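You operate a simulated robot arm through the tools that you are given. There is no shell and no other tool. Be economical: measure what you need, move in short steps, check, and stop when the job is done.

You run a simulated robot arm. Do the job below in one go: nothing can be reset, and whatever is moved stays where it is left.

Task
Rinse the soapy window and dry it in the drier.
Fine: rinse till the gauge shows green; water and drier off, rinse and drier baskets up at the end. Where these are worked on the way, their far stop is far enough and under half their travel is too little: drier basket.
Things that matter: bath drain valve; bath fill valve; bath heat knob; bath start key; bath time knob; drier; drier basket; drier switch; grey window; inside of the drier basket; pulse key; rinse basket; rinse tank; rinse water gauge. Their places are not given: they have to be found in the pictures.

Only the result counts: the job must be done as asked and must still hold three seconds after the hand-in. Knocking over, shifting, dropping, spilling or breaking anything else fails it.

Robot
A 7-joint arm with a two-finger gripper, fixed in place. Base frame: the origin is at the foot of the arm, x ahead of it, y to its left, z up. Lengths are in cm, angles in degrees, forces in N, time in s.
With the tool pointing down near the work surface it reaches from about 36 to 78 cm from the base axis. Its first joint turns from -143.0 to 143.0 degrees. Payload 2.45 kg.
Tool frame: the origin (TCP) lies between the finger pads and is the grasp point; the fingertips stand 2.6 cm ahead of it; z points along the fingers, y is the line along which they close. The gripper opens to 9.6 cm. The gripper's body begins 6.9 cm behind the TCP.
Orientation is told as [roll, pitch, yaw] about the base's x, y, z axes, in that order, counted from this pose: with the fingers straight down and closing along the base's y, the tool's x points along the base's -x, its y along +y and its z along -z.

Tools
- The arm moves only by the tool jog_arm. Its argument "motion" is a list of rows, each an object (a shift or turn left out is 0, a gripper value left out holds the last) with "delta_pos": the shift along the base's x, y, z in units of 150 mm (1.0 is 150 mm), a list of three; "delta_rot": the turn, a rotation vector about the base's x, y, z in units of 60 degrees (1.0 is 60 degrees), a list of three; "grip": the gripper command, from -1 (shut) to 1 (fully open), values between in proportion. In form: [{"delta_pos": [tx, ty, tz], "delta_rot": [wx, wy, wz], "grip": grip}, ...]. A call has 1 to 10 rows; each row is the pose to reach, as a shift and turn from the pose commanded when the call began. A call with a number of a shift or a turn outside -1 to 1 is refused whole. A row lasts 0.2 s, in which the tool goes at most 5 cm and 8.6 degrees; a call with a longer step from one row to the next is refused whole, and so is a gripper value outside its range. A pose out of reach is approached as far as the arm can. The call stops where the force on the tool passes 60 N (or 10 N more than at its start, if that is more) or the arm is blocked; 0.2 s more then pass. The fingers move at their own pace and stop on an object; they squeeze with about 38 N. The grip force told is the motor's: it shows also when the fingers shut on nothing. Time passes only in rows, and 0.2 s behind the last, so rows that repeat a pose let the fingers close. The reply holds the time, the measured pose of the TCP, the force on the tool along the base axes, the opening and the grip force, in the units named above and with some noise, with the torque about the TCP (base axes, N m) and any sound that the robot's microphone picked up.
- Cameras (640 x 400 px; columns grow to the right, rows downward): "scene" is fixed at [5.01, 49.94, 160.36]; the picture's right is [-0.58, -0.81, 0.00], its down [-0.51, 0.36, -0.78] and it looks along [0.64, -0.45, -0.62] (base axes); focal length 340 px, centre (320, 200). "wrist" rides on the gripper at [8.2, 0.3, -9.8] in the tool frame; the picture's right is [-0.04, 1.00, 0.00], its down [-0.73, -0.03, -0.68] and it looks along [-0.68, -0.03, 0.73] (tool axes); focal length 256 px, centre (320, 200).
- grab_frame(camera): a new picture of that camera. The clock stands still meanwhile.
- slide_trunk(by): slides the trunk up (or, below 0, down) by that many cm; the arm rides with it, the base frame stays. It gives what a move gives, with no picture.
- measure_at(camera, pixels): for up to 12 pixels [column, row] of the newest picture of that camera ("zoom" is the newest enlarged one), the place [x, y, z] in the base frame of the surface seen there, good to about 0.2 cm. The clock stands still meanwhile.
- inspect(camera, box): a new picture of the part [left, top, right, bottom] of that camera's present view, enlarged. The clock stands still meanwhile.
- finish_job(): hands the job in; it is judged then, once.

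Go step by step. Measure first, check grasps and placings, and put right what went wrong. Unless the task says otherwise, let go and move clear before handing in, and close with one line.

The tools are called after ">>>" by a JSON object that holds its "op" and its "data". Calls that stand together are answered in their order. jog_arm: Moves the arm, as the interface text tells. Its arguments: {"type":"object","properties":{"motion":{"type":"array","items":{"type":"object","properties":{"delta_pos":{"type":"array","items":{"type":"number"}},"delta_rot":{"type":"array","items":{"type":"number"}},"grip":{"type":"number"}}}}},"required":["motion"]} The other tools are called the same way: slide_trunk (by) slides the trunk up or down; grab_frame (camera) takes a picture; measure_at (camera, pixels) gives the place of the surface under pixels of a picture; inspect (camera, box) takes an enlarged picture of a part of a camera's view; finish_job () hands the job in.

At the start:

```text
time_s: 0.0
position: [53.5, 7.69, 117.02]
tcp_rot: [0.0, 0.0, 0.0]
wrist_force: [0.0, -0.5, -0.2]
moment: [-0.01, 0.02, -0.01]
opening: 9.61
grasp_force: 0.0
trunk travel left (down, up): [-57.5, 6.5]
```

scene: 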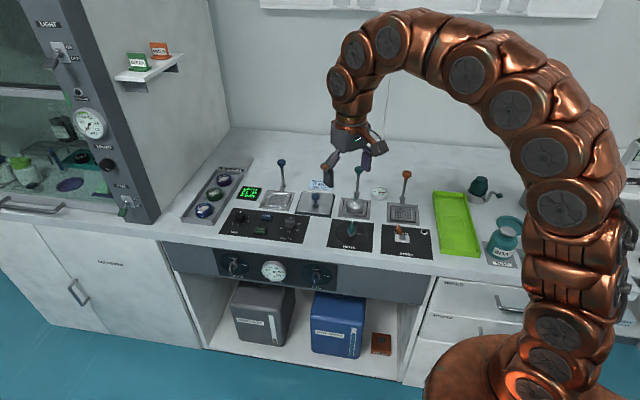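
wrist: 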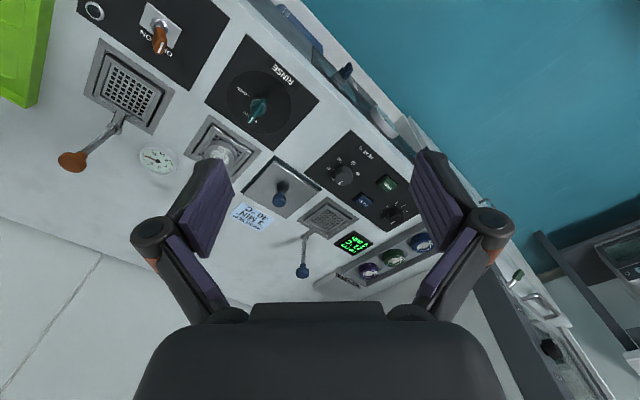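

The bench shows three stations (bath, rinse, drier) around pixels (230-430, 160-250). I'll enlarge to identify the parts.

>>> {"op": "inspect", "data": {"camera": "scene", "box": [180, 150, 340, 250]}}

>>> {"op": "inspect", "data": {"camera": "scene", "box": [310, 160, 470, 260]}}

>>> {"op": "inspect", "data": {"camera": "wrist", "box": [50, 0, 450, 290]}}

```text
4.00 times, centred on (260, 200) of scene
```

zoom: 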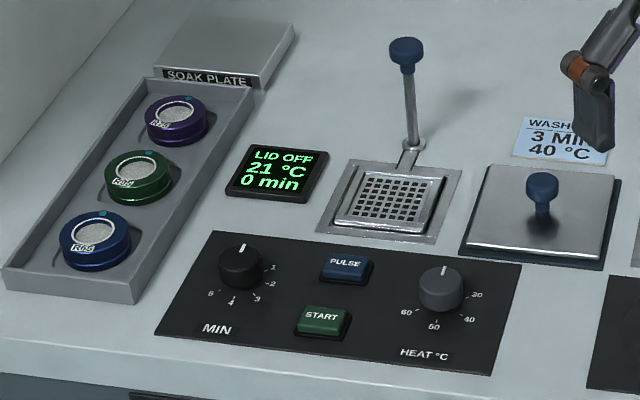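

```text
4.00 times, centred on (390, 210) of scene
```

zoom: 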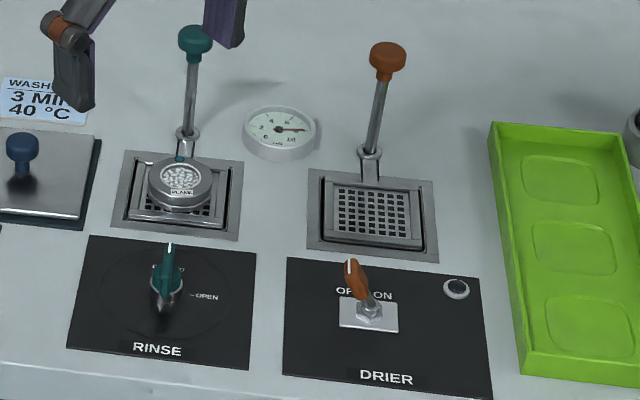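

```text
1.38 times, centred on (250, 145) of wrist
```

zoom: 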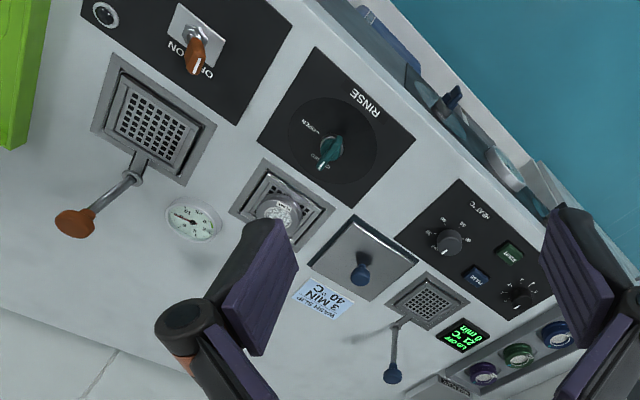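

The grey window sits in the rinse basket; beside it are its lever, the gauge, a rinse valve and the drier's lever and switch. I'll measure these.

>>> {"op": "inspect", "data": {"camera": "scene", "box": [330, 160, 426, 220]}}

>>> {"op": "measure_at", "data": {"camera": "scene", "pixels": [[358, 170], [357, 195], [355, 204], [355, 200], [406, 174], [402, 199], [403, 213], [380, 193], [352, 225], [398, 230], [402, 236], [340, 245]]}}

```text
6.67 times, centred on (378, 190) of scene
```

zoom: 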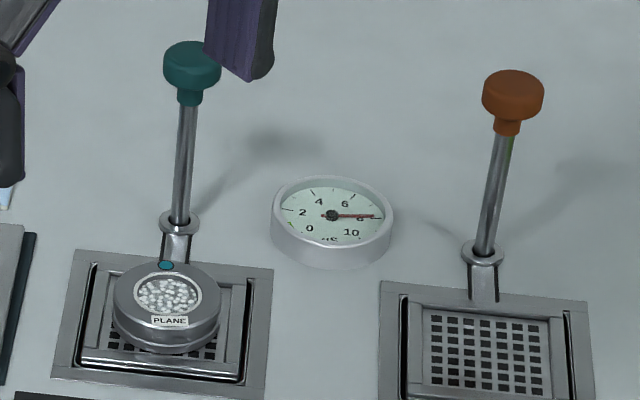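

```text
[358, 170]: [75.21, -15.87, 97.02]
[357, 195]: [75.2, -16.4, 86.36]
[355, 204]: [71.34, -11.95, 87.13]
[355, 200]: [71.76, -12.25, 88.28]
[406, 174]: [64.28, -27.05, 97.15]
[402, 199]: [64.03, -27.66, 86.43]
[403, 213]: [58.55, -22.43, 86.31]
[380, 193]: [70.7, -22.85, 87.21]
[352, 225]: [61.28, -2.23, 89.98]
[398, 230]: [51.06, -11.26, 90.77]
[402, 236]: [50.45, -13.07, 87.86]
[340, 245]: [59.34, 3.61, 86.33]
```

The gauge now reads about 8; green zone unclear. I'll move above the stations with the tool squared to the bench (yaw about -45) for a close view.

>>> {"op": "jog_arm", "data": {"motion": [{"delta_pos": [0.05, -0.16, 0], "delta_rot": [0, 0, -0.125], "grip": 1}, {"delta_pos": [0.1, -0.32, 0], "delta_rot": [0, 0, -0.25]}, {"delta_pos": [0.15, -0.48, 0], "delta_rot": [0, 0, -0.375]}, {"delta_pos": [0.2, -0.64, 0], "delta_rot": [0, 0, -0.5]}, {"delta_pos": [0.25, -0.8, 0], "delta_rot": [0, 0, -0.625]}, {"delta_pos": [0.3, -0.96, 0], "delta_rot": [0, 0, -0.75]}]}}

>>> {"op": "grab_frame", "data": {"camera": "wrist"}}

>>> {"op": "grab_frame", "data": {"camera": "scene"}}

```text
time_s: 1.4
position: [57.96, -6.69, 116.97]
tcp_rot: [0.0, -0.1, -45.1]
wrist_force: [0.8, 1.1, 0.1]
moment: [-0.01, -0.01, 0.0]
opening: 9.59
grasp_force: 0.1
trunk travel left (down, up): [-57.5, 6.5]
```

```text
taken
```

wrist: 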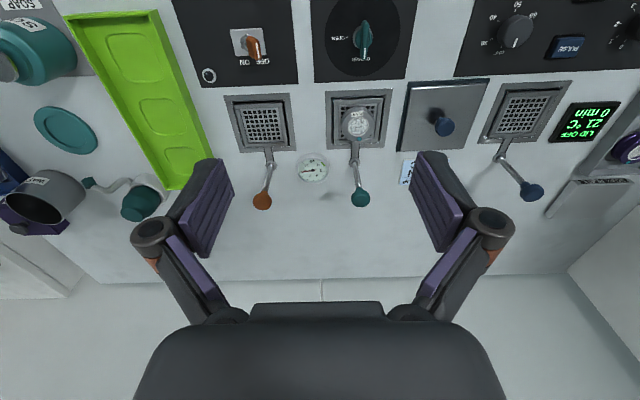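

```text
taken
```

scene: 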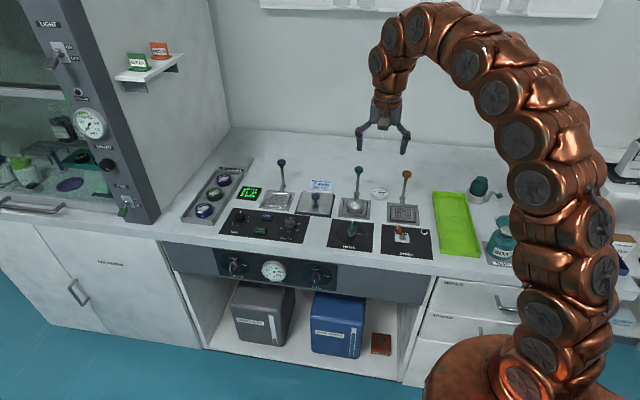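

The tool is now square to the bench. I'll enlarge the rinse and drier area (200-420, 0-215) and measure.

>>> {"op": "inspect", "data": {"camera": "wrist", "box": [190, 0, 310, 75]}}

>>> {"op": "inspect", "data": {"camera": "wrist", "box": [300, 0, 420, 75]}}

>>> {"op": "inspect", "data": {"camera": "wrist", "box": [220, 85, 412, 215]}}

>>> {"op": "measure_at", "data": {"camera": "wrist", "pixels": [[359, 199], [263, 201], [358, 123], [266, 123], [290, 123], [242, 125], [266, 100], [364, 28], [366, 55], [252, 42], [256, 55], [313, 170]]}}

```text
5.33 times, centred on (250, 38) of wrist
```

zoom: 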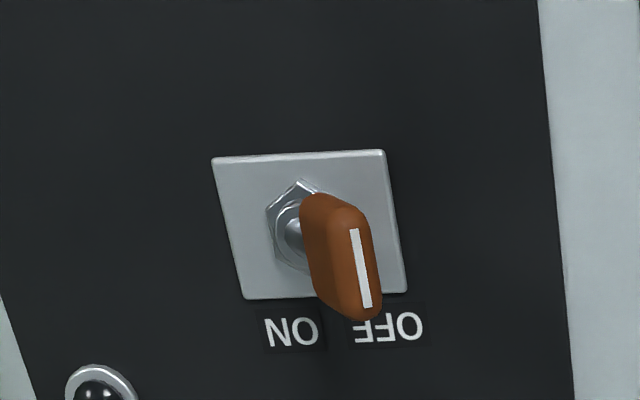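

```text
5.33 times, centred on (360, 38) of wrist
```

zoom: 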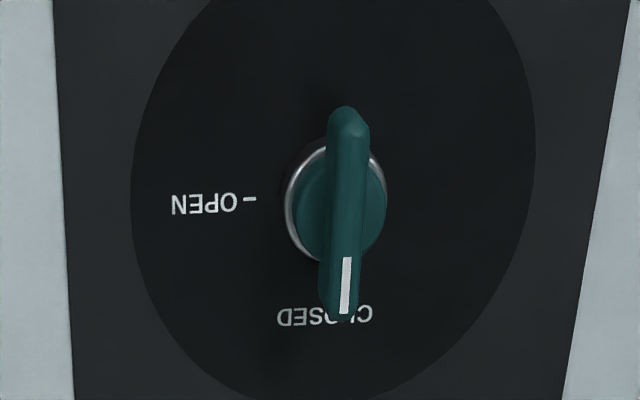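

```text
3.08 times, centred on (316, 150) of wrist
```

zoom: 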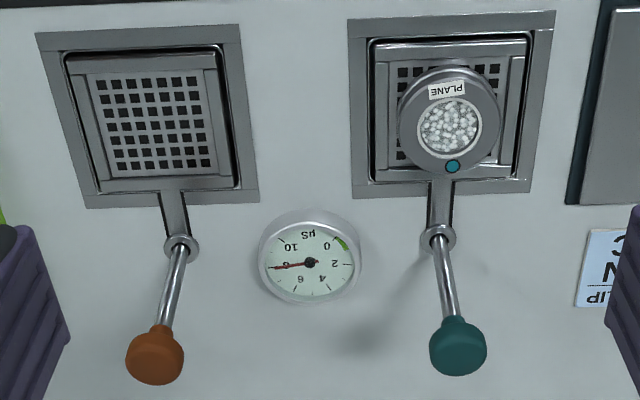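

```text
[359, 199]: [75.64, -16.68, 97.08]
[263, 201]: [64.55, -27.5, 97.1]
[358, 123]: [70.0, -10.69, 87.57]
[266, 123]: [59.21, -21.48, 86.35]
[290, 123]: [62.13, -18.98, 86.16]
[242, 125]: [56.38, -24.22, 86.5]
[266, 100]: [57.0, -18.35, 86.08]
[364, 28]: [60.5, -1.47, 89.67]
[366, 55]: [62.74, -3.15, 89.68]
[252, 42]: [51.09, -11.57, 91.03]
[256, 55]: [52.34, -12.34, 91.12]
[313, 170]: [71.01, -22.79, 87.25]
```

Gauge green is 0–1.5; needle at 8. Baskets look raised; valve mark at CLOSED, switch at OFF. Next I go above the rinse lever's knob (75.5, -16.5, 97).

>>> {"op": "jog_arm", "data": {"motion": [{"delta_pos": [0.25, -0.14, -0.05], "grip": 0.3}, {"delta_pos": [0.5, -0.28, -0.1]}, {"delta_pos": [0.75, -0.42, -0.2]}, {"delta_pos": [0.98, -0.55, -0.4]}]}}

>>> {"op": "jog_arm", "data": {"motion": [{"delta_pos": [0.1, -0.06, -0.1]}, {"delta_pos": [0.187, -0.1, -0.25]}, {"delta_pos": [0.187, -0.1, -0.25]}]}}

>>> {"op": "grab_frame", "data": {"camera": "wrist"}}

>>> {"op": "grab_frame", "data": {"camera": "scene"}}

```text
time_s: 2.4
position: [68.18, -13.34, 109.67]
tcp_rot: [0.0, 0.0, -45.0]
wrist_force: [-0.6, 0.3, -0.3]
moment: [-0.05, -0.01, -0.04]
opening: 6.25
grasp_force: 0.0
out of reach, approached as far as the arm can: row 3, 4
trunk travel left (down, up): [-57.5, 6.5]
```

```text
time_s: 3.2
position: [70.71, -14.89, 106.03]
tcp_rot: [0.0, 0.0, -45.1]
wrist_force: [0.8, -0.4, -0.3]
moment: [0.01, 0.02, 0.04]
opening: 6.23
grasp_force: 0.1
trunk travel left (down, up): [-57.5, 6.5]
```

```text
taken
```

wrist: 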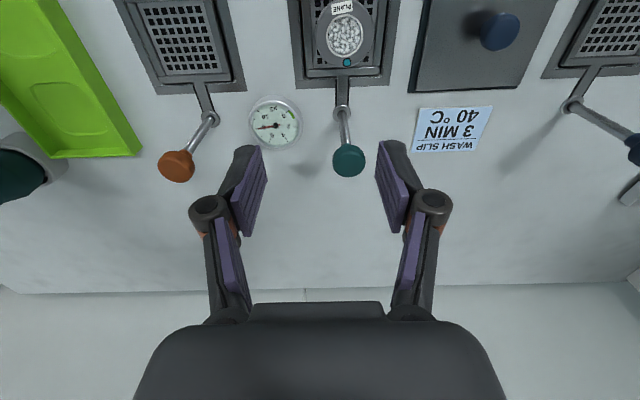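

```text
taken
```

scene: 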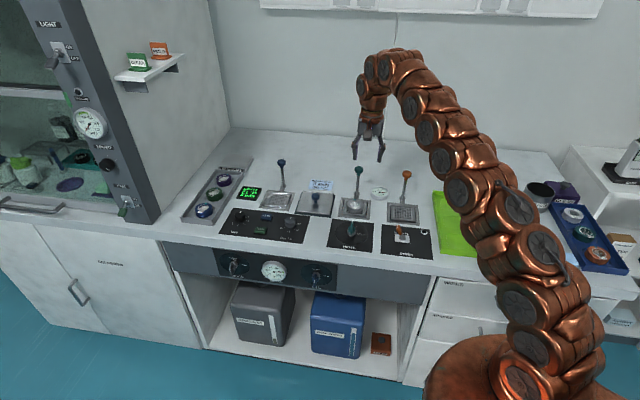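

At this height the reach falls short, so I raise the trunk to bring the arm nearer its best reach, then descend.

>>> {"op": "slide_trunk", "data": {"by": 6.5}}

>>> {"op": "jog_arm", "data": {"motion": [{"delta_pos": [0.05, -0.02, -0.25]}, {"delta_pos": [0.15, -0.05, -0.45]}, {"delta_pos": [0.32, -0.1, -0.5]}, {"delta_pos": [0.32, -0.1, -0.5]}]}}

>>> {"op": "grab_frame", "data": {"camera": "wrist"}}

```text
time_s: 4.2
position: [70.7, -14.78, 112.57]
tcp_rot: [0.0, 0.0, -45.0]
wrist_force: [0.3, 1.1, 0.1]
moment: [0.05, 0.01, 0.02]
opening: 6.23
grasp_force: 0.2
trunk travel left (down, up): [-64.0, 0.0]
```

```text
time_s: 5.2
position: [75.21, -16.09, 104.87]
tcp_rot: [0.1, 0.1, -45.1]
wrist_force: [-0.1, -0.3, -0.4]
moment: [0.0, 0.0, 0.03]
opening: 6.24
grasp_force: 0.1
out of reach, approached as far as the arm can: row 3, 4
trunk travel left (down, up): [-64.0, 0.0]
```

```text
taken
```

wrist: 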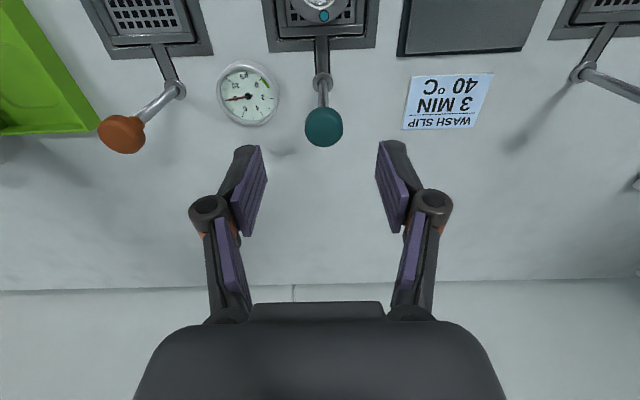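

Nearly over the knob (324, 126). I'll measure it precisely.

>>> {"op": "measure_at", "data": {"camera": "wrist", "pixels": [[324, 126], [308, 126], [340, 126], [324, 144], [324, 110], [322, 78]]}}

```text
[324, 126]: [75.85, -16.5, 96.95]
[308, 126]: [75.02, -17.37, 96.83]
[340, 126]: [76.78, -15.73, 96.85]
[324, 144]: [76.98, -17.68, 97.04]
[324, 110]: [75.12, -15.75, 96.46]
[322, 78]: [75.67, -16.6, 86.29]
```

Knob centre is about (75.9, -16.6), top at 97. Descending and gripping it.

>>> {"op": "jog_arm", "data": {"motion": [{"delta_pos": [0.02, -0.02, -0.25]}, {"delta_pos": [0.043, -0.033, -0.4]}, {"delta_pos": [0.043, -0.033, -0.54]}, {"delta_pos": [0.043, -0.033, -0.54], "grip": -1}, {"delta_pos": [0.043, -0.033, -0.54]}, {"delta_pos": [0.043, -0.033, -0.54]}, {"delta_pos": [0.043, -0.033, -0.54]}]}}

>>> {"op": "grab_frame", "data": {"camera": "wrist"}}

```text
time_s: 6.8
position: [75.95, -16.46, 96.77]
tcp_rot: [-0.1, 0.0, -45.0]
wrist_force: [6.9, 2.1, 0.0]
moment: [-0.16, -0.39, 0.04]
opening: 2.85
grasp_force: 44.9
trunk travel left (down, up): [-64.0, 0.0]
```

```text
taken
```

wrist: 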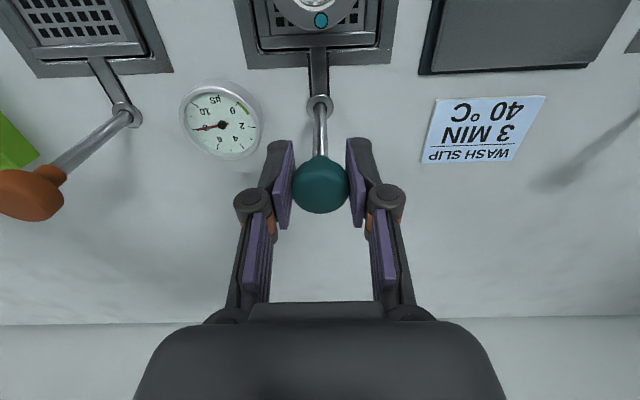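

The knob is held (opening 2.85). I push it down in small steps and watch the force.

>>> {"op": "jog_arm", "data": {"motion": [{"delta_pos": [0, 0, -0.07]}, {"delta_pos": [0, 0, -0.14]}, {"delta_pos": [0, 0, -0.2]}, {"delta_pos": [0, 0, -0.26]}]}}

>>> {"op": "grab_frame", "data": {"camera": "scene"}}

>>> {"op": "inspect", "data": {"camera": "wrist", "box": [160, 0, 480, 200]}}

```text
time_s: 7.8
position: [75.89, -16.47, 92.75]
tcp_rot: [0.1, -0.1, -44.9]
wrist_force: [13.4, 8.3, -1.2]
moment: [-0.09, -0.34, 0.01]
opening: 2.88
grasp_force: 44.3
trunk travel left (down, up): [-64.0, 0.0]
```

```text
taken
```

scene: 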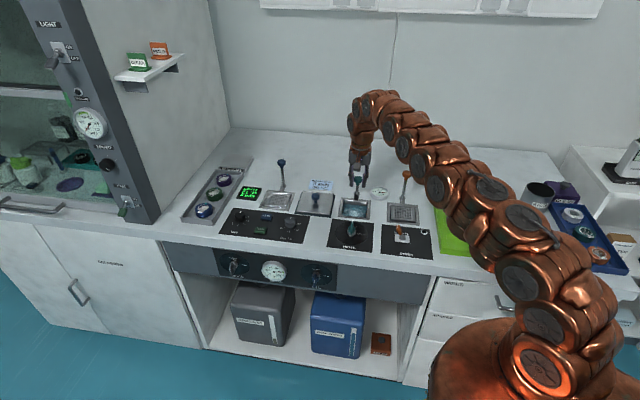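

```text
2.00 times, centred on (320, 100) of wrist
```

zoom: 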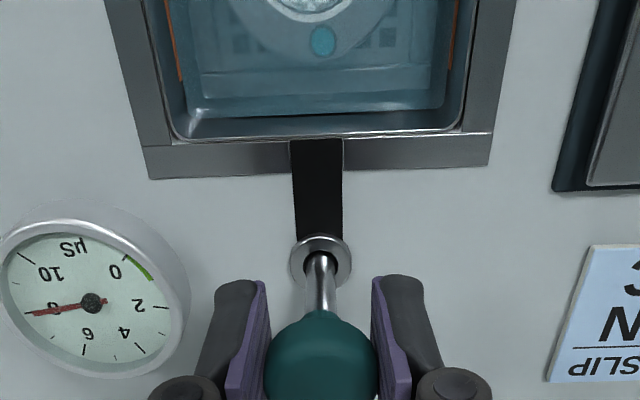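

The basket sinks into water. I push a bit further toward the stop.

>>> {"op": "jog_arm", "data": {"motion": [{"delta_pos": [-0.01, -0.01, -0.06]}, {"delta_pos": [-0.01, -0.01, -0.12]}]}}

>>> {"op": "inspect", "data": {"camera": "wrist", "box": [160, 0, 480, 200]}}

```text
time_s: 8.4
position: [75.92, -16.47, 90.92]
tcp_rot: [0.1, -0.1, -44.8]
wrist_force: [29.9, 21.5, -4.7]
moment: [-0.33, -0.74, 0.28]
opening: 2.88
grasp_force: 44.4
trunk travel left (down, up): [-64.0, 0.0]
```

```text
2.00 times, centred on (320, 100) of wrist
```

zoom: 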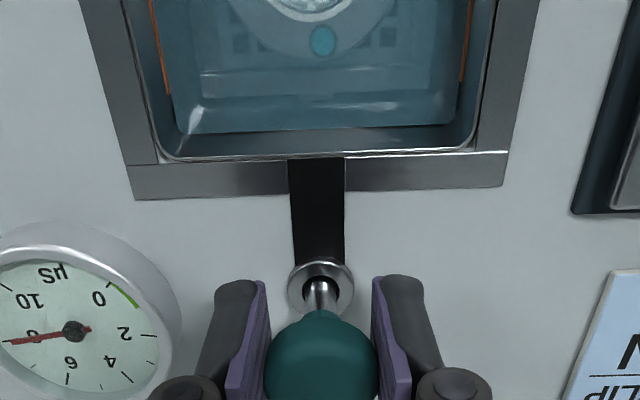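

Sideways force grew, so I take that offset back and push the last bit.

>>> {"op": "jog_arm", "data": {"motion": [{"delta_pos": [0.015, 0.012, 0]}, {"delta_pos": [0.02, 0.015, -0.03]}, {"delta_pos": [0.02, 0.015, -0.06]}]}}

```text
time_s: 9.2
position: [75.97, -16.47, 90.63]
tcp_rot: [0.2, -0.2, -45.0]
wrist_force: [4.0, 19.5, 38.3]
moment: [0.18, -0.23, 0.13]
opening: 2.91
grasp_force: 44.6
trunk travel left (down, up): [-64.0, 0.0]
```

Far stop reached at TCP z≈90.6 (upward 38 N). I unload, release and rise, then check that it stays.

>>> {"op": "jog_arm", "data": {"motion": [{"delta_pos": [0, 0, 0.045]}, {"delta_pos": [0, 0, 0.045], "grip": 0.3}, {"delta_pos": [0, 0, 0.045]}, {"delta_pos": [0, 0, 0.045]}, {"delta_pos": [0, 0, 0.3]}, {"delta_pos": [0, 0, 0.6]}, {"delta_pos": [-0.1, 0.1, 0.85]}, {"delta_pos": [-0.3, 0.3, 0.9]}]}}

>>> {"op": "grab_frame", "data": {"camera": "wrist"}}

```text
time_s: 11.0
position: [71.63, -12.12, 103.58]
tcp_rot: [0.0, 0.1, -45.0]
wrist_force: [1.0, -1.3, 0.1]
moment: [0.04, 0.05, 0.02]
opening: 6.22
grasp_force: 0.1
trunk travel left (down, up): [-64.0, 0.0]
```

```text
taken
```

wrist: 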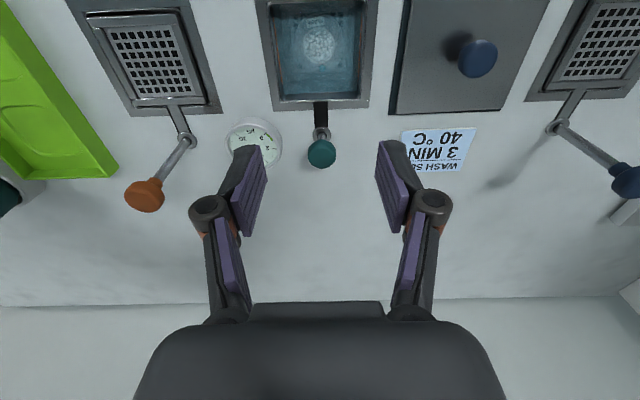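

It stays lowered. Next, over the rinse valve handle.

>>> {"op": "jog_arm", "data": {"motion": [{"delta_pos": [-0.2, 0.18, 0]}, {"delta_pos": [-0.4, 0.36, 0]}, {"delta_pos": [-0.6, 0.55, 0]}, {"delta_pos": [-0.69, 0.66, -0.1]}, {"delta_pos": [-0.69, 0.66, -0.1]}]}}

>>> {"op": "grab_frame", "data": {"camera": "wrist"}}

```text
time_s: 12.2
position: [60.9, -2.33, 102.17]
tcp_rot: [0.0, 0.1, -45.1]
wrist_force: [0.2, 0.2, -0.3]
moment: [0.0, 0.0, 0.0]
opening: 6.24
grasp_force: 0.0
trunk travel left (down, up): [-64.0, 0.0]
```

```text
taken
```

wrist: 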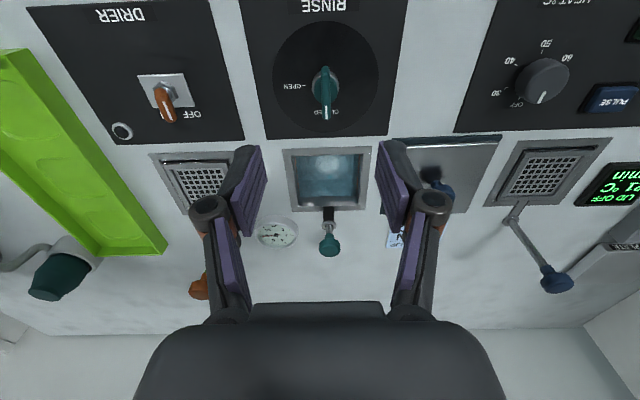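

>>> {"op": "inspect", "data": {"camera": "wrist", "box": [290, 50, 370, 130]}}

>>> {"op": "measure_at", "data": {"camera": "wrist", "pixels": [[325, 71], [326, 92], [326, 112], [325, 80], [326, 102], [310, 92], [314, 88], [338, 88]]}}

```text
5.00 times, centred on (330, 90) of wrist
```

zoom: 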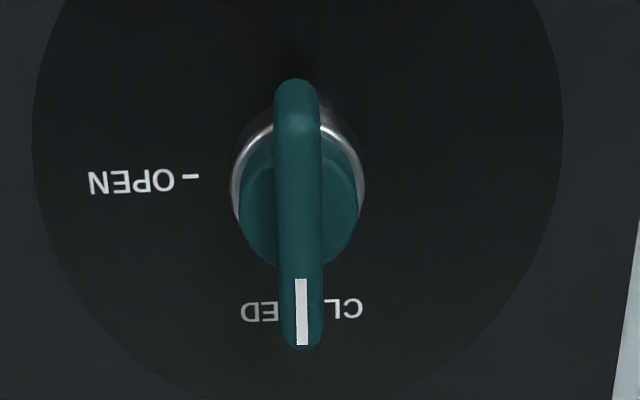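

```text
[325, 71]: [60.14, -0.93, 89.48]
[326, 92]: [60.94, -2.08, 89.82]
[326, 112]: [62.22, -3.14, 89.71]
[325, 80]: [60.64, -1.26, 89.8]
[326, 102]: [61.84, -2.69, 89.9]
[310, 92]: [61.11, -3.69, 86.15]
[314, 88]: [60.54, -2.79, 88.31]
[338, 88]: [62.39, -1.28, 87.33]
```

Handle centre is about (61.25, -2.05), top at 89.9, hub top at about 88.3. I'll descend to TCP z 91.1 and close on the blade.

>>> {"op": "jog_arm", "data": {"motion": [{"delta_pos": [0.023, 0.019, -0.25]}, {"delta_pos": [0.023, 0.019, -0.5]}, {"delta_pos": [0.023, 0.019, -0.65]}, {"delta_pos": [0.023, 0.019, -0.738]}, {"delta_pos": [0.023, 0.019, -0.738], "grip": -1}, {"delta_pos": [0.023, 0.019, -0.738]}, {"delta_pos": [0.023, 0.019, -0.738]}, {"delta_pos": [0.023, 0.019, -0.738]}, {"delta_pos": [0.023, 0.019, -0.738]}]}}

>>> {"op": "grab_frame", "data": {"camera": "wrist"}}

```text
time_s: 14.2
position: [61.24, -1.91, 91.1]
tcp_rot: [0.0, 0.0, -45.0]
wrist_force: [1.8, 0.6, -1.5]
moment: [-0.18, -0.24, 0.01]
opening: 0.83
grasp_force: 36.3
trunk travel left (down, up): [-64.0, 0.0]
```

```text
taken
```

wrist: 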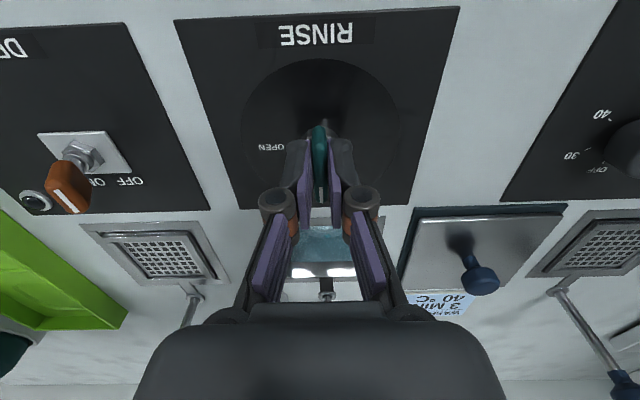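

The blade is held. I turn it clockwise about the vertical.

>>> {"op": "jog_arm", "data": {"motion": [{"delta_rot": [0, 0, -0.14]}, {"delta_rot": [0, 0, -0.28]}, {"delta_rot": [0, 0, -0.42]}, {"delta_rot": [0, 0, -0.56]}, {"delta_rot": [0, 0, -0.7]}, {"delta_rot": [0, 0, -0.84]}, {"delta_rot": [0, 0, -0.98]}]}}

>>> {"op": "jog_arm", "data": {"motion": [{"delta_rot": [0, 0, -0.14]}, {"delta_rot": [0, 0, -0.28]}, {"delta_rot": [0, 0, -0.42]}, {"delta_rot": [0, 0, -0.5]}]}}

>>> {"op": "grab_frame", "data": {"camera": "wrist"}}

>>> {"op": "inspect", "data": {"camera": "scene", "box": [310, 160, 470, 260]}}

```text
time_s: 15.8
position: [61.81, -1.69, 91.04]
tcp_rot: [0.3, 0.0, -103.9]
wrist_force: [35.4, 18.7, 3.9]
moment: [0.8, -0.93, 0.17]
opening: 0.82
grasp_force: 36.1
trunk travel left (down, up): [-64.0, 0.0]
```

```text
time_s: 17.0
position: [61.78, -2.06, 91.08]
tcp_rot: [0.4, 0.2, -133.9]
wrist_force: [17.7, -12.0, -17.5]
moment: [-0.29, -0.41, 0.03]
opening: 0.83
grasp_force: 36.1
trunk travel left (down, up): [-64.0, 0.0]
stopped in row 4: the force on the tool passed its limit at 61 N (the readings are from after the stop); the commanded pose is now the measured one
```

```text
taken
```

wrist: 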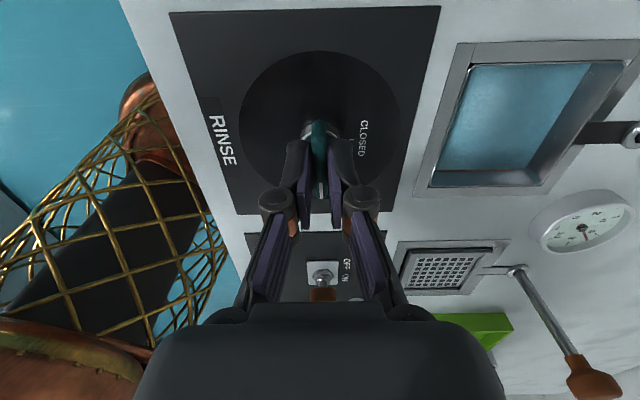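

```text
4.00 times, centred on (390, 210) of scene
```

zoom: 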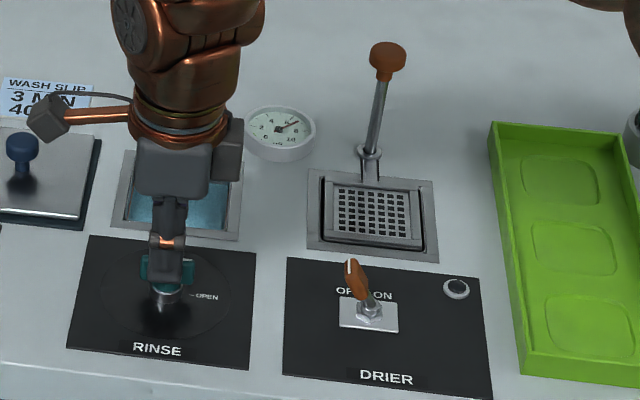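

The valve is at OPEN and the gauge needle is falling (about 6.5). I keep hold and wait.

>>> {"op": "jog_arm", "data": {"motion": [{"grip": -1}, {"grip": -1}, {"grip": -1}, {"grip": -1}, {"grip": -1}, {"grip": -1}, {"grip": -1}, {"grip": -1}, {"grip": -1}, {"grip": -1}]}}

>>> {"op": "inspect", "data": {"camera": "wrist", "box": [400, 20, 640, 270]}}

```text
time_s: 19.2
position: [61.77, -2.15, 91.02]
tcp_rot: [0.2, 0.0, -133.8]
wrist_force: [30.3, -22.3, -19.3]
moment: [-0.74, -0.46, 0.03]
opening: 0.81
grasp_force: 35.8
trunk travel left (down, up): [-64.0, 0.0]
```

```text
1.60 times, centred on (520, 145) of wrist
```

zoom: 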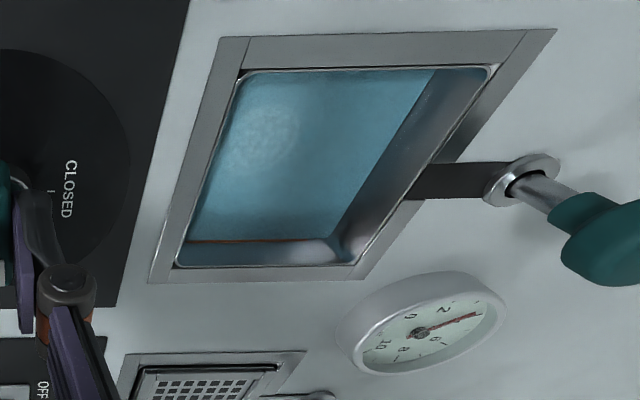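

The needle is near 3. Waiting 2 s more.

>>> {"op": "jog_arm", "data": {"motion": [{"grip": -1}, {"grip": -1}, {"grip": -1}, {"grip": -1}, {"grip": -1}, {"grip": -1}, {"grip": -1}, {"grip": -1}, {"grip": -1}, {"grip": -1}]}}

>>> {"op": "inspect", "data": {"camera": "wrist", "box": [520, 170, 640, 270]}}

```text
time_s: 21.4
position: [61.79, -2.15, 91.03]
tcp_rot: [0.2, 0.2, -133.7]
wrist_force: [31.9, -22.1, -14.4]
moment: [-0.47, -0.78, 0.06]
opening: 0.82
grasp_force: 35.8
trunk travel left (down, up): [-64.0, 0.0]
```

```text
4.00 times, centred on (580, 220) of wrist
```

zoom: 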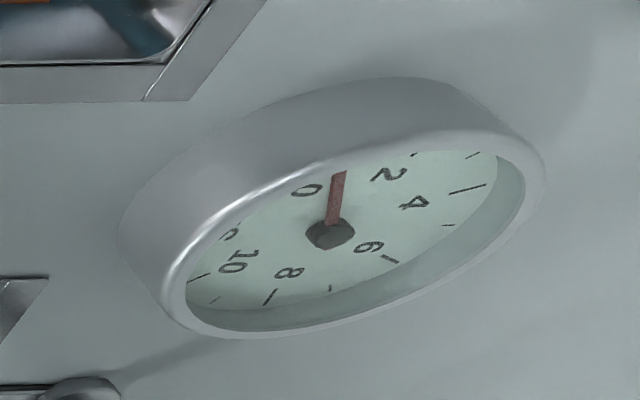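

The needle is in the green (~1). I now turn the valve back counter-clockwise to CLOSED.

>>> {"op": "jog_arm", "data": {"motion": [{"delta_pos": [0.01, -0.01, 0], "delta_rot": [0, 0, 0.1]}, {"delta_pos": [0.01, -0.01, 0], "delta_rot": [0, 0, 0.24]}, {"delta_pos": [0.008, -0.008, 0], "delta_rot": [0, 0, 0.38]}, {"delta_pos": [0.005, -0.006, 0], "delta_rot": [0, 0, 0.52]}, {"delta_pos": [0, -0.005, 0], "delta_rot": [0, 0, 0.66]}, {"delta_pos": [0, -0.005, 0], "delta_rot": [0, 0, 0.8]}, {"delta_pos": [0, -0.005, 0], "delta_rot": [0, 0, 0.94]}]}}

>>> {"op": "jog_arm", "data": {"motion": [{"delta_rot": [0, 0, 0.14]}, {"delta_rot": [0, 0, 0.28]}, {"delta_rot": [0, 0, 0.42]}, {"delta_rot": [0, 0, 0.52]}, {"delta_rot": [0, 0, 0.57]}]}}

>>> {"op": "grab_frame", "data": {"camera": "wrist"}}

```text
time_s: 23.0
position: [61.73, -2.05, 91.12]
tcp_rot: [0.2, 0.2, -77.3]
wrist_force: [12.9, -1.0, -12.9]
moment: [0.63, -0.16, 0.01]
opening: 0.82
grasp_force: 36.1
trunk travel left (down, up): [-64.0, 0.0]
```

```text
time_s: 24.2
position: [61.47, -2.14, 91.03]
tcp_rot: [0.2, 0.3, -43.3]
wrist_force: [-0.7, -3.0, -14.5]
moment: [0.24, 0.3, -0.92]
opening: 0.87
grasp_force: 36.4
trunk travel left (down, up): [-64.0, 0.0]
```

```text
taken
```

wrist: 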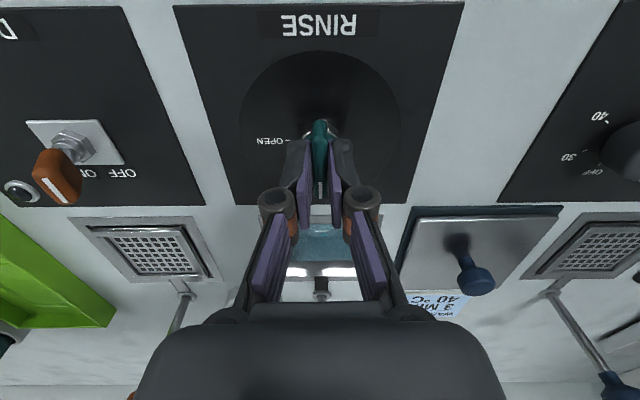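

Closed against its stop. I release, rise and check handle and gauge.

>>> {"op": "jog_arm", "data": {"motion": [{"delta_rot": [0, 0, -0.03], "grip": 0.3}, {"delta_rot": [0, 0, -0.03]}, {"delta_rot": [0, 0, -0.03]}, {"delta_rot": [0, 0, -0.03]}, {"delta_pos": [0, 0, 0.3], "delta_rot": [0, 0, -0.03]}, {"delta_pos": [0, 0, 0.6], "delta_rot": [0, 0, -0.03]}, {"delta_pos": [0.15, -0.15, 0.8], "delta_rot": [0, 0, -0.03]}, {"delta_pos": [0.35, -0.35, 0.8], "delta_rot": [0, 0, -0.03]}, {"delta_pos": [0.55, -0.55, 0.8], "delta_rot": [0, 0, -0.03]}]}}

>>> {"op": "grab_frame", "data": {"camera": "wrist"}}

>>> {"op": "inspect", "data": {"camera": "scene", "box": [310, 160, 470, 260]}}

```text
time_s: 26.2
position: [69.76, -10.56, 103.17]
tcp_rot: [0.2, 0.2, -45.0]
wrist_force: [0.2, 0.6, 0.8]
moment: [-0.02, -0.02, 0.0]
opening: 6.23
grasp_force: 0.1
trunk travel left (down, up): [-64.0, 0.0]
```

```text
taken
```

wrist: 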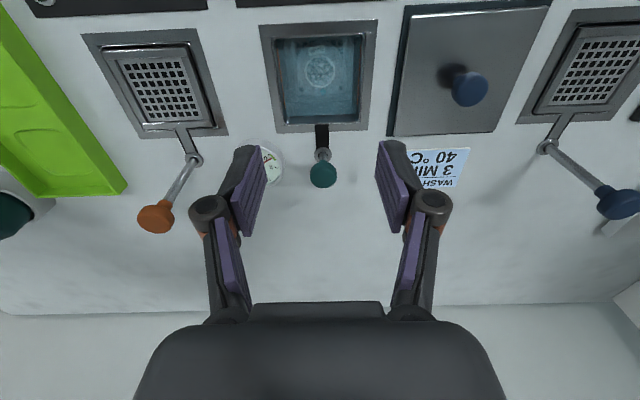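

```text
4.00 times, centred on (390, 210) of scene
```

zoom: 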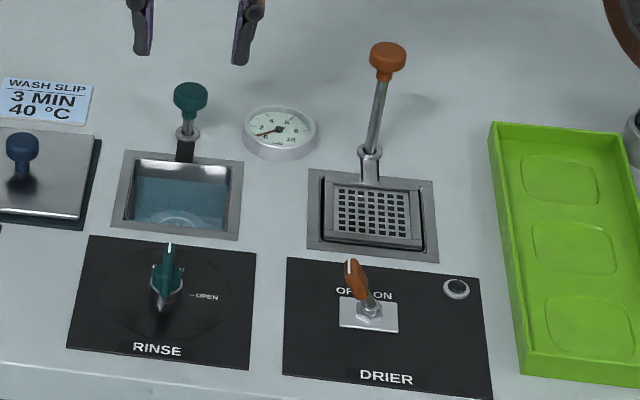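

Gauge is in the green, valve closed, suds gone. Now I grip the rinse knob in its low position and lift it.

>>> {"op": "jog_arm", "data": {"motion": [{"delta_pos": [0.15, -0.15, -0.1]}, {"delta_pos": [0.3, -0.29, -0.25]}, {"delta_pos": [0.409, -0.396, -0.45]}, {"delta_pos": [0.409, -0.396, -0.65]}, {"delta_pos": [0.409, -0.396, -0.82]}, {"delta_pos": [0.409, -0.396, -0.82], "grip": -1}, {"delta_pos": [0.409, -0.396, -0.82]}, {"delta_pos": [0.409, -0.396, -0.82]}, {"delta_pos": [0.409, -0.396, -0.82]}]}}

>>> {"op": "jog_arm", "data": {"motion": [{"delta_pos": [0, 0, 0.07]}, {"delta_pos": [0, 0, 0.14]}, {"delta_pos": [0, 0, 0.21]}, {"delta_pos": [0, 0, 0.28]}, {"delta_pos": [0, 0, 0.35]}, {"delta_pos": [0, 0, 0.4]}]}}

>>> {"op": "grab_frame", "data": {"camera": "wrist"}}

```text
time_s: 28.2
position: [75.9, -16.46, 90.86]
tcp_rot: [0.2, 0.2, -45.1]
wrist_force: [-8.6, -3.2, -2.3]
moment: [-0.12, 0.17, -0.06]
opening: 2.88
grasp_force: 44.8
trunk travel left (down, up): [-64.0, 0.0]
```

```text
time_s: 29.6
position: [75.86, -16.41, 96.96]
tcp_rot: [0.2, 0.2, -45.0]
wrist_force: [-10.9, -9.7, -9.0]
moment: [-0.56, -0.16, -0.16]
opening: 2.87
grasp_force: 44.8
trunk travel left (down, up): [-64.0, 0.0]
```

```text
taken
```

wrist: 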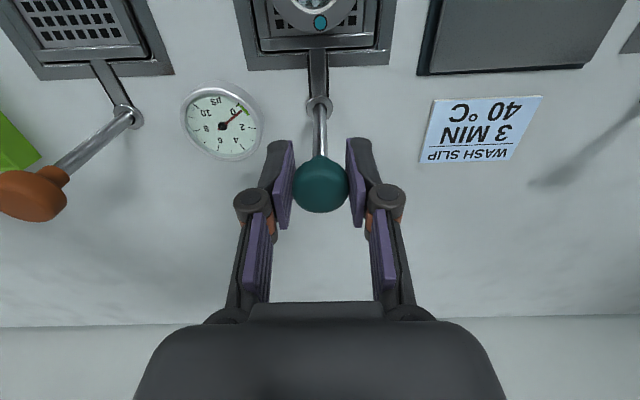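

The basket is up and the gauge stays green. I release, rise and view the window.

>>> {"op": "jog_arm", "data": {"motion": [{"delta_pos": [0, 0, 0.0], "grip": 0.4}, {"delta_pos": [0, 0, 0]}, {"delta_pos": [0, 0, 0]}, {"delta_pos": [0, 0, 0.2]}, {"delta_pos": [-0.15, 0.15, 0.4]}, {"delta_pos": [-0.3, 0.3, 0.5]}, {"delta_pos": [-0.5, 0.5, 0.5]}, {"delta_pos": [-0.5, 0.5, 0.5]}]}}

>>> {"op": "grab_frame", "data": {"camera": "wrist"}}

>>> {"op": "inspect", "data": {"camera": "scene", "box": [310, 160, 470, 260]}}

```text
time_s: 31.4
position: [68.47, -8.79, 104.37]
tcp_rot: [0.2, 0.1, -45.1]
wrist_force: [0.2, -0.1, -0.2]
moment: [-0.02, 0.01, 0.0]
opening: 6.74
grasp_force: 0.0
trunk travel left (down, up): [-64.0, 0.0]
```

```text
taken
```

wrist: 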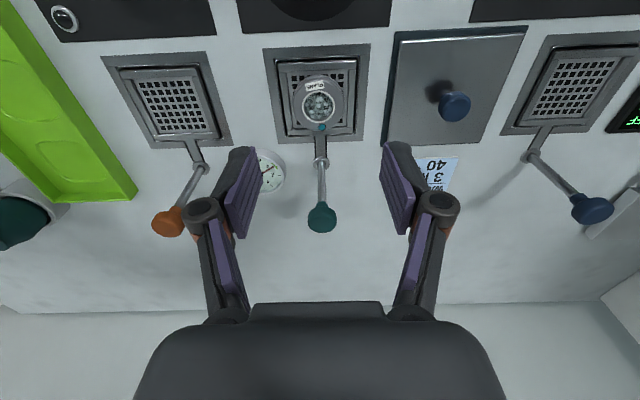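

```text
4.00 times, centred on (390, 210) of scene
```

zoom: 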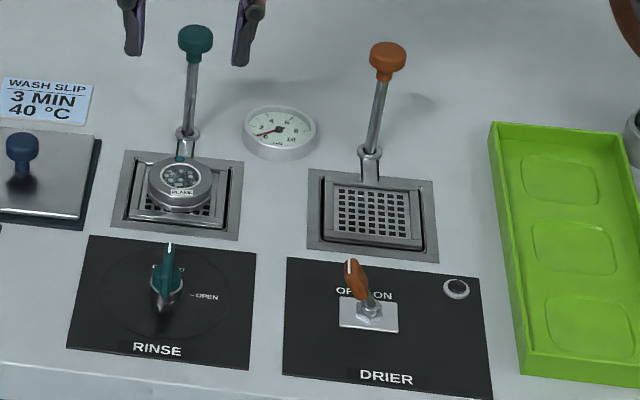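

The window is now wet, without suds. I measure it and the drier basket.

>>> {"op": "inspect", "data": {"camera": "wrist", "box": [255, 40, 385, 150]}}

>>> {"op": "measure_at", "data": {"camera": "wrist", "pixels": [[318, 104], [296, 102], [342, 102], [318, 82], [320, 128], [283, 125], [352, 125], [290, 105], [276, 100], [318, 72], [158, 105], [320, 134]]}}

>>> {"op": "inspect", "data": {"camera": "wrist", "box": [95, 40, 245, 155]}}

```text
3.64 times, centred on (320, 95) of wrist
```

zoom: 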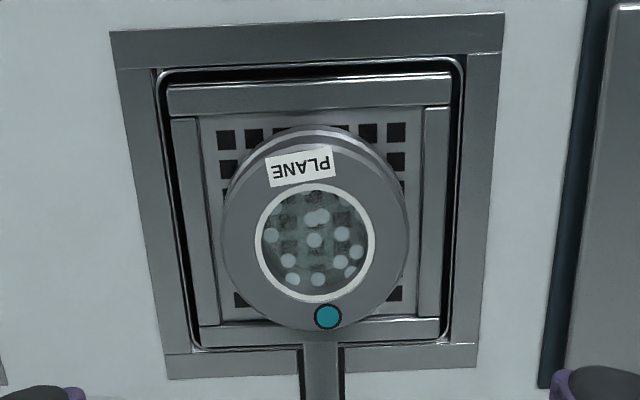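

```text
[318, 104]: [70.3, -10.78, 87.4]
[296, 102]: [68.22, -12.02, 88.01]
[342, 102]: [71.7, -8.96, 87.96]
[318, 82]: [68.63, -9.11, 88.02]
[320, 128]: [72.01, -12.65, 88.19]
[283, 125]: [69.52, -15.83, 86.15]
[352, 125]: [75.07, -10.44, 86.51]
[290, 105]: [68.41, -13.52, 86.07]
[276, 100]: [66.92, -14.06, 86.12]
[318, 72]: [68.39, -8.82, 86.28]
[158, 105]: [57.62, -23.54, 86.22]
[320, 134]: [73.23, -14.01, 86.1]
```

```text
3.48 times, centred on (170, 98) of wrist
```

zoom: 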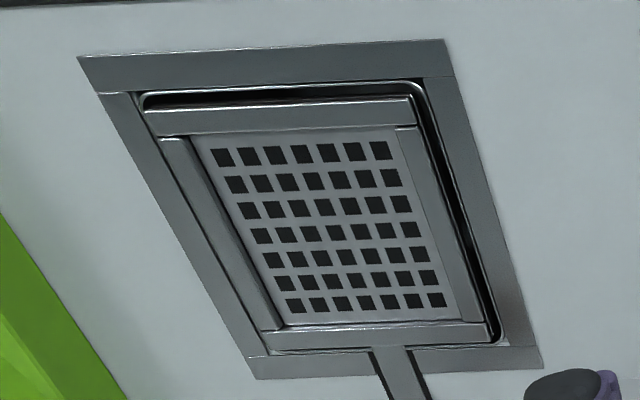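

Window: centre about (70.2, -10.65), top 88.0, diameter about 4.7; basket rim about 86.4. I grip it at TCP z 89.4, with tips just above the rim.

>>> {"op": "jog_arm", "data": {"motion": [{"delta_pos": [0.115, -0.124, -0.25]}, {"delta_pos": [0.115, -0.124, -0.5]}, {"delta_pos": [0.115, -0.124, -0.75]}, {"delta_pos": [0.115, -0.124, -0.9]}, {"delta_pos": [0.115, -0.124, -0.99]}]}}

>>> {"op": "grab_frame", "data": {"camera": "wrist"}}

```text
time_s: 32.6
position: [70.05, -10.73, 89.56]
tcp_rot: [0.3, 0.2, -45.1]
wrist_force: [-0.1, -0.4, -0.5]
moment: [-0.01, 0.01, 0.0]
opening: 6.72
grasp_force: 0.0
trunk travel left (down, up): [-64.0, 0.0]
```

```text
taken
```

wrist: 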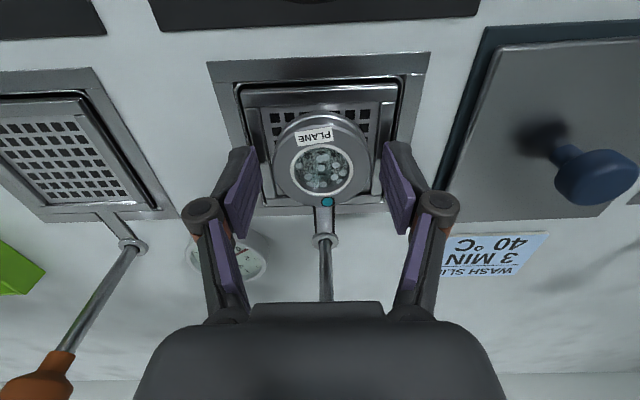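

The window is between the fingers. Closing and lifting slightly.

>>> {"op": "jog_arm", "data": {"motion": [{"delta_pos": [0, 0, -0.012], "grip": -1}, {"delta_pos": [0, 0, -0.012]}, {"delta_pos": [0, 0, -0.012]}, {"delta_pos": [0, 0, -0.012]}, {"delta_pos": [0, 0, 0.15]}, {"delta_pos": [0, 0, 0.35]}]}}

>>> {"op": "grab_frame", "data": {"camera": "wrist"}}

```text
time_s: 34.0
position: [69.91, -10.42, 94.7]
tcp_rot: [0.3, 0.3, -45.0]
wrist_force: [0.2, 0.0, -0.5]
moment: [-0.02, 0.05, 0.02]
opening: 5.35
grasp_force: 37.9
trunk travel left (down, up): [-64.0, 0.0]
```

```text
taken
```

wrist: 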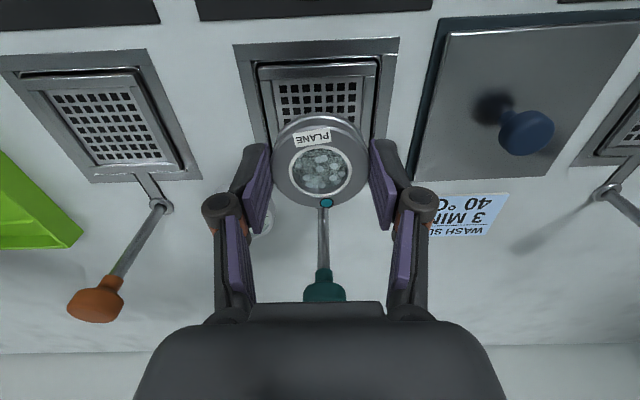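

Held securely (opening 5.35). I measure the drier basket.

>>> {"op": "measure_at", "data": {"camera": "wrist", "pixels": [[5, 62], [148, 52], [200, 177], [90, 181], [53, 97], [131, 89], [173, 160], [100, 165], [113, 125], [240, 47], [396, 42], [108, 295]]}}

>>> {"op": "inspect", "data": {"camera": "wrist", "box": [0, 40, 210, 200]}}

```text
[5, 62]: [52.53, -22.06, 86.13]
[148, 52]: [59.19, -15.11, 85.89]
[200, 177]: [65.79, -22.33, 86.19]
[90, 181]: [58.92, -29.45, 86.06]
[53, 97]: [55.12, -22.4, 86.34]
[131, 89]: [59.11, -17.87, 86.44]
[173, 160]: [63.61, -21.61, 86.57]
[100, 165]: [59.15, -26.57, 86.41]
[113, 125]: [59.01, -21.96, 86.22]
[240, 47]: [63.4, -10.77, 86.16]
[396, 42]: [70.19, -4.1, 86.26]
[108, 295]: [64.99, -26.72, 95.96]
```

```text
2.50 times, centred on (105, 120) of wrist
```

zoom: 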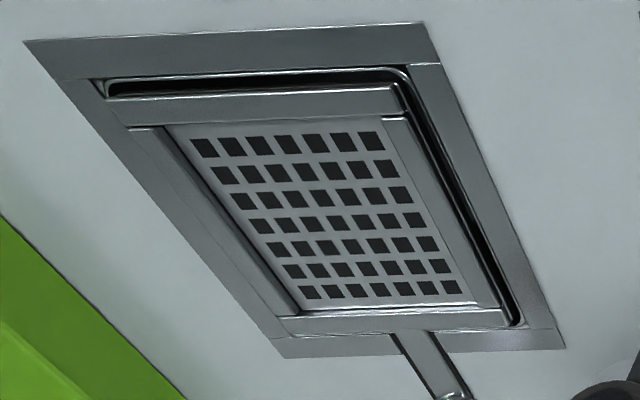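

Drier basket centre is about (59.2, -22.1), floor level with the rinse one. Moving over it.

>>> {"op": "jog_arm", "data": {"motion": [{"delta_pos": [-0.15, -0.16, 0.05]}, {"delta_pos": [-0.3, -0.32, 0.05]}, {"delta_pos": [-0.45, -0.48, 0.05]}, {"delta_pos": [-0.6, -0.64, 0.05]}, {"delta_pos": [-0.714, -0.779, 0]}, {"delta_pos": [-0.714, -0.779, -0.1]}]}}

>>> {"op": "grab_frame", "data": {"camera": "wrist"}}

```text
time_s: 35.4
position: [59.51, -22.45, 93.32]
tcp_rot: [0.2, 0.2, -45.1]
wrist_force: [-0.1, -0.6, 0.8]
moment: [0.0, -0.02, -0.01]
opening: 5.34
grasp_force: 38.4
trunk travel left (down, up): [-64.0, 0.0]
```

```text
taken
```

wrist: 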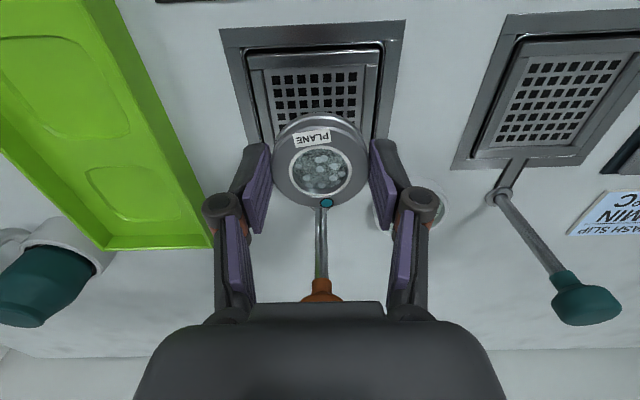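

Left-right alignment with the lever is good. I measure the held window and basket rim to set the depth direction.

>>> {"op": "measure_at", "data": {"camera": "wrist", "pixels": [[318, 119], [324, 208], [277, 165], [365, 163], [318, 60], [318, 30], [325, 203], [252, 80], [375, 70]]}}

```text
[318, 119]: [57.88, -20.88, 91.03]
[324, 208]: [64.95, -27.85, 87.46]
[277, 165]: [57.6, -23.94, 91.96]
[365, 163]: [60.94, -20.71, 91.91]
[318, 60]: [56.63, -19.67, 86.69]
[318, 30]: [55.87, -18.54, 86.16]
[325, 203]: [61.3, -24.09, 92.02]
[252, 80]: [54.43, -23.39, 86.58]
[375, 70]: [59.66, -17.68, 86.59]
```

Window centre equals the TCP; target is (59.2, -22.1). Lowering gently.

>>> {"op": "jog_arm", "data": {"motion": [{"delta_pos": [-0.021, 0.023, 0]}, {"delta_pos": [-0.021, 0.023, -0.1]}, {"delta_pos": [-0.021, 0.023, -0.18]}, {"delta_pos": [-0.021, 0.023, -0.23]}, {"delta_pos": [-0.021, 0.023, -0.255]}]}}

>>> {"op": "grab_frame", "data": {"camera": "wrist"}}

```text
time_s: 36.6
position: [59.08, -21.98, 89.49]
tcp_rot: [0.3, 0.2, -45.1]
wrist_force: [-0.1, 0.3, -1.0]
moment: [-0.03, -0.05, -0.01]
opening: 5.33
grasp_force: 37.4
trunk travel left (down, up): [-64.0, 0.0]
```

```text
taken
```

wrist: 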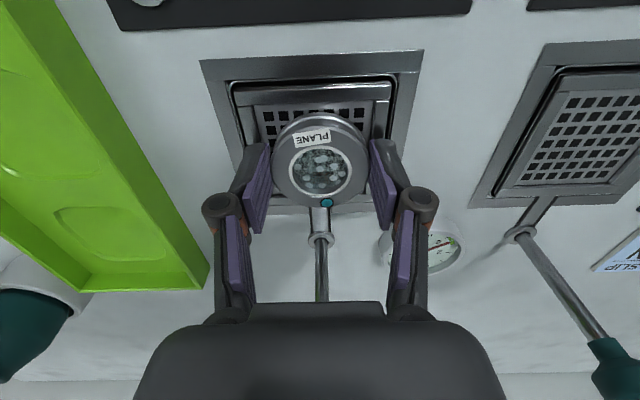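

Not yet touching. Lowering a little until contact.

>>> {"op": "jog_arm", "data": {"motion": [{"delta_pos": [0, 0, -0.01]}, {"delta_pos": [0, 0, -0.016]}]}}

```text
time_s: 37.2
position: [59.16, -22.01, 89.3]
tcp_rot: [0.4, 0.2, -45.2]
wrist_force: [-0.4, 1.5, 1.7]
moment: [-0.04, 0.02, 0.0]
opening: 5.29
grasp_force: 37.9
trunk travel left (down, up): [-64.0, 0.0]
```

Light contact. Release and rise.

>>> {"op": "jog_arm", "data": {"motion": [{"delta_pos": [0, 0, 0], "grip": 0.4}, {"delta_pos": [0, 0, 0]}, {"delta_pos": [0, 0, 0]}, {"delta_pos": [0, 0, 0.1]}, {"delta_pos": [0, 0, 0.4]}, {"delta_pos": [0, 0, 0.7]}, {"delta_pos": [0, 0, 1.0]}]}}

>>> {"op": "grab_frame", "data": {"camera": "wrist"}}

>>> {"op": "inspect", "data": {"camera": "scene", "box": [310, 160, 470, 260]}}

```text
time_s: 38.8
position: [58.93, -22.1, 104.16]
tcp_rot: [0.3, 0.2, -45.0]
wrist_force: [0.9, 0.2, -0.3]
moment: [0.04, 0.03, -0.01]
opening: 6.74
grasp_force: 0.0
trunk travel left (down, up): [-64.0, 0.0]
```

```text
taken
```

wrist: 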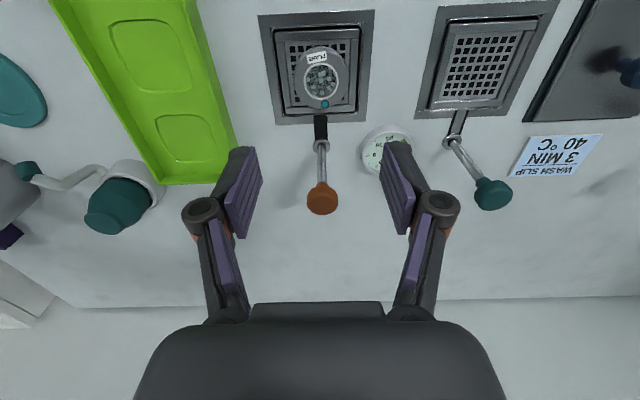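

```text
4.00 times, centred on (390, 210) of scene
```

zoom: 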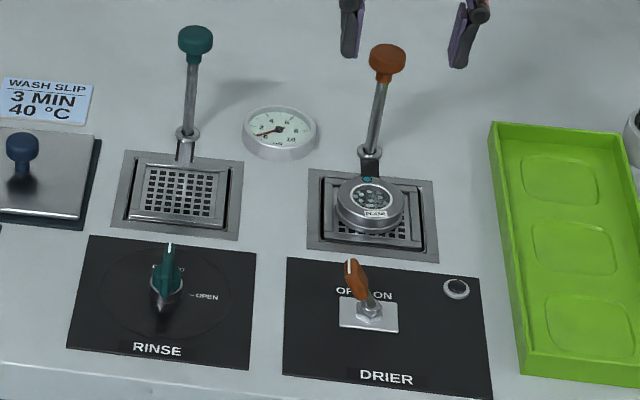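

The window sits in the drier basket. Now measure the drier knob.

>>> {"op": "measure_at", "data": {"camera": "wrist", "pixels": [[322, 198], [307, 198], [337, 198], [322, 212], [322, 184]]}}

```text
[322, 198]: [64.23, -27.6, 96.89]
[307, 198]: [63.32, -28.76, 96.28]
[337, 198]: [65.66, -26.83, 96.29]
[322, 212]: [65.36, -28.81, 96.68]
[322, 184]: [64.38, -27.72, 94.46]
```

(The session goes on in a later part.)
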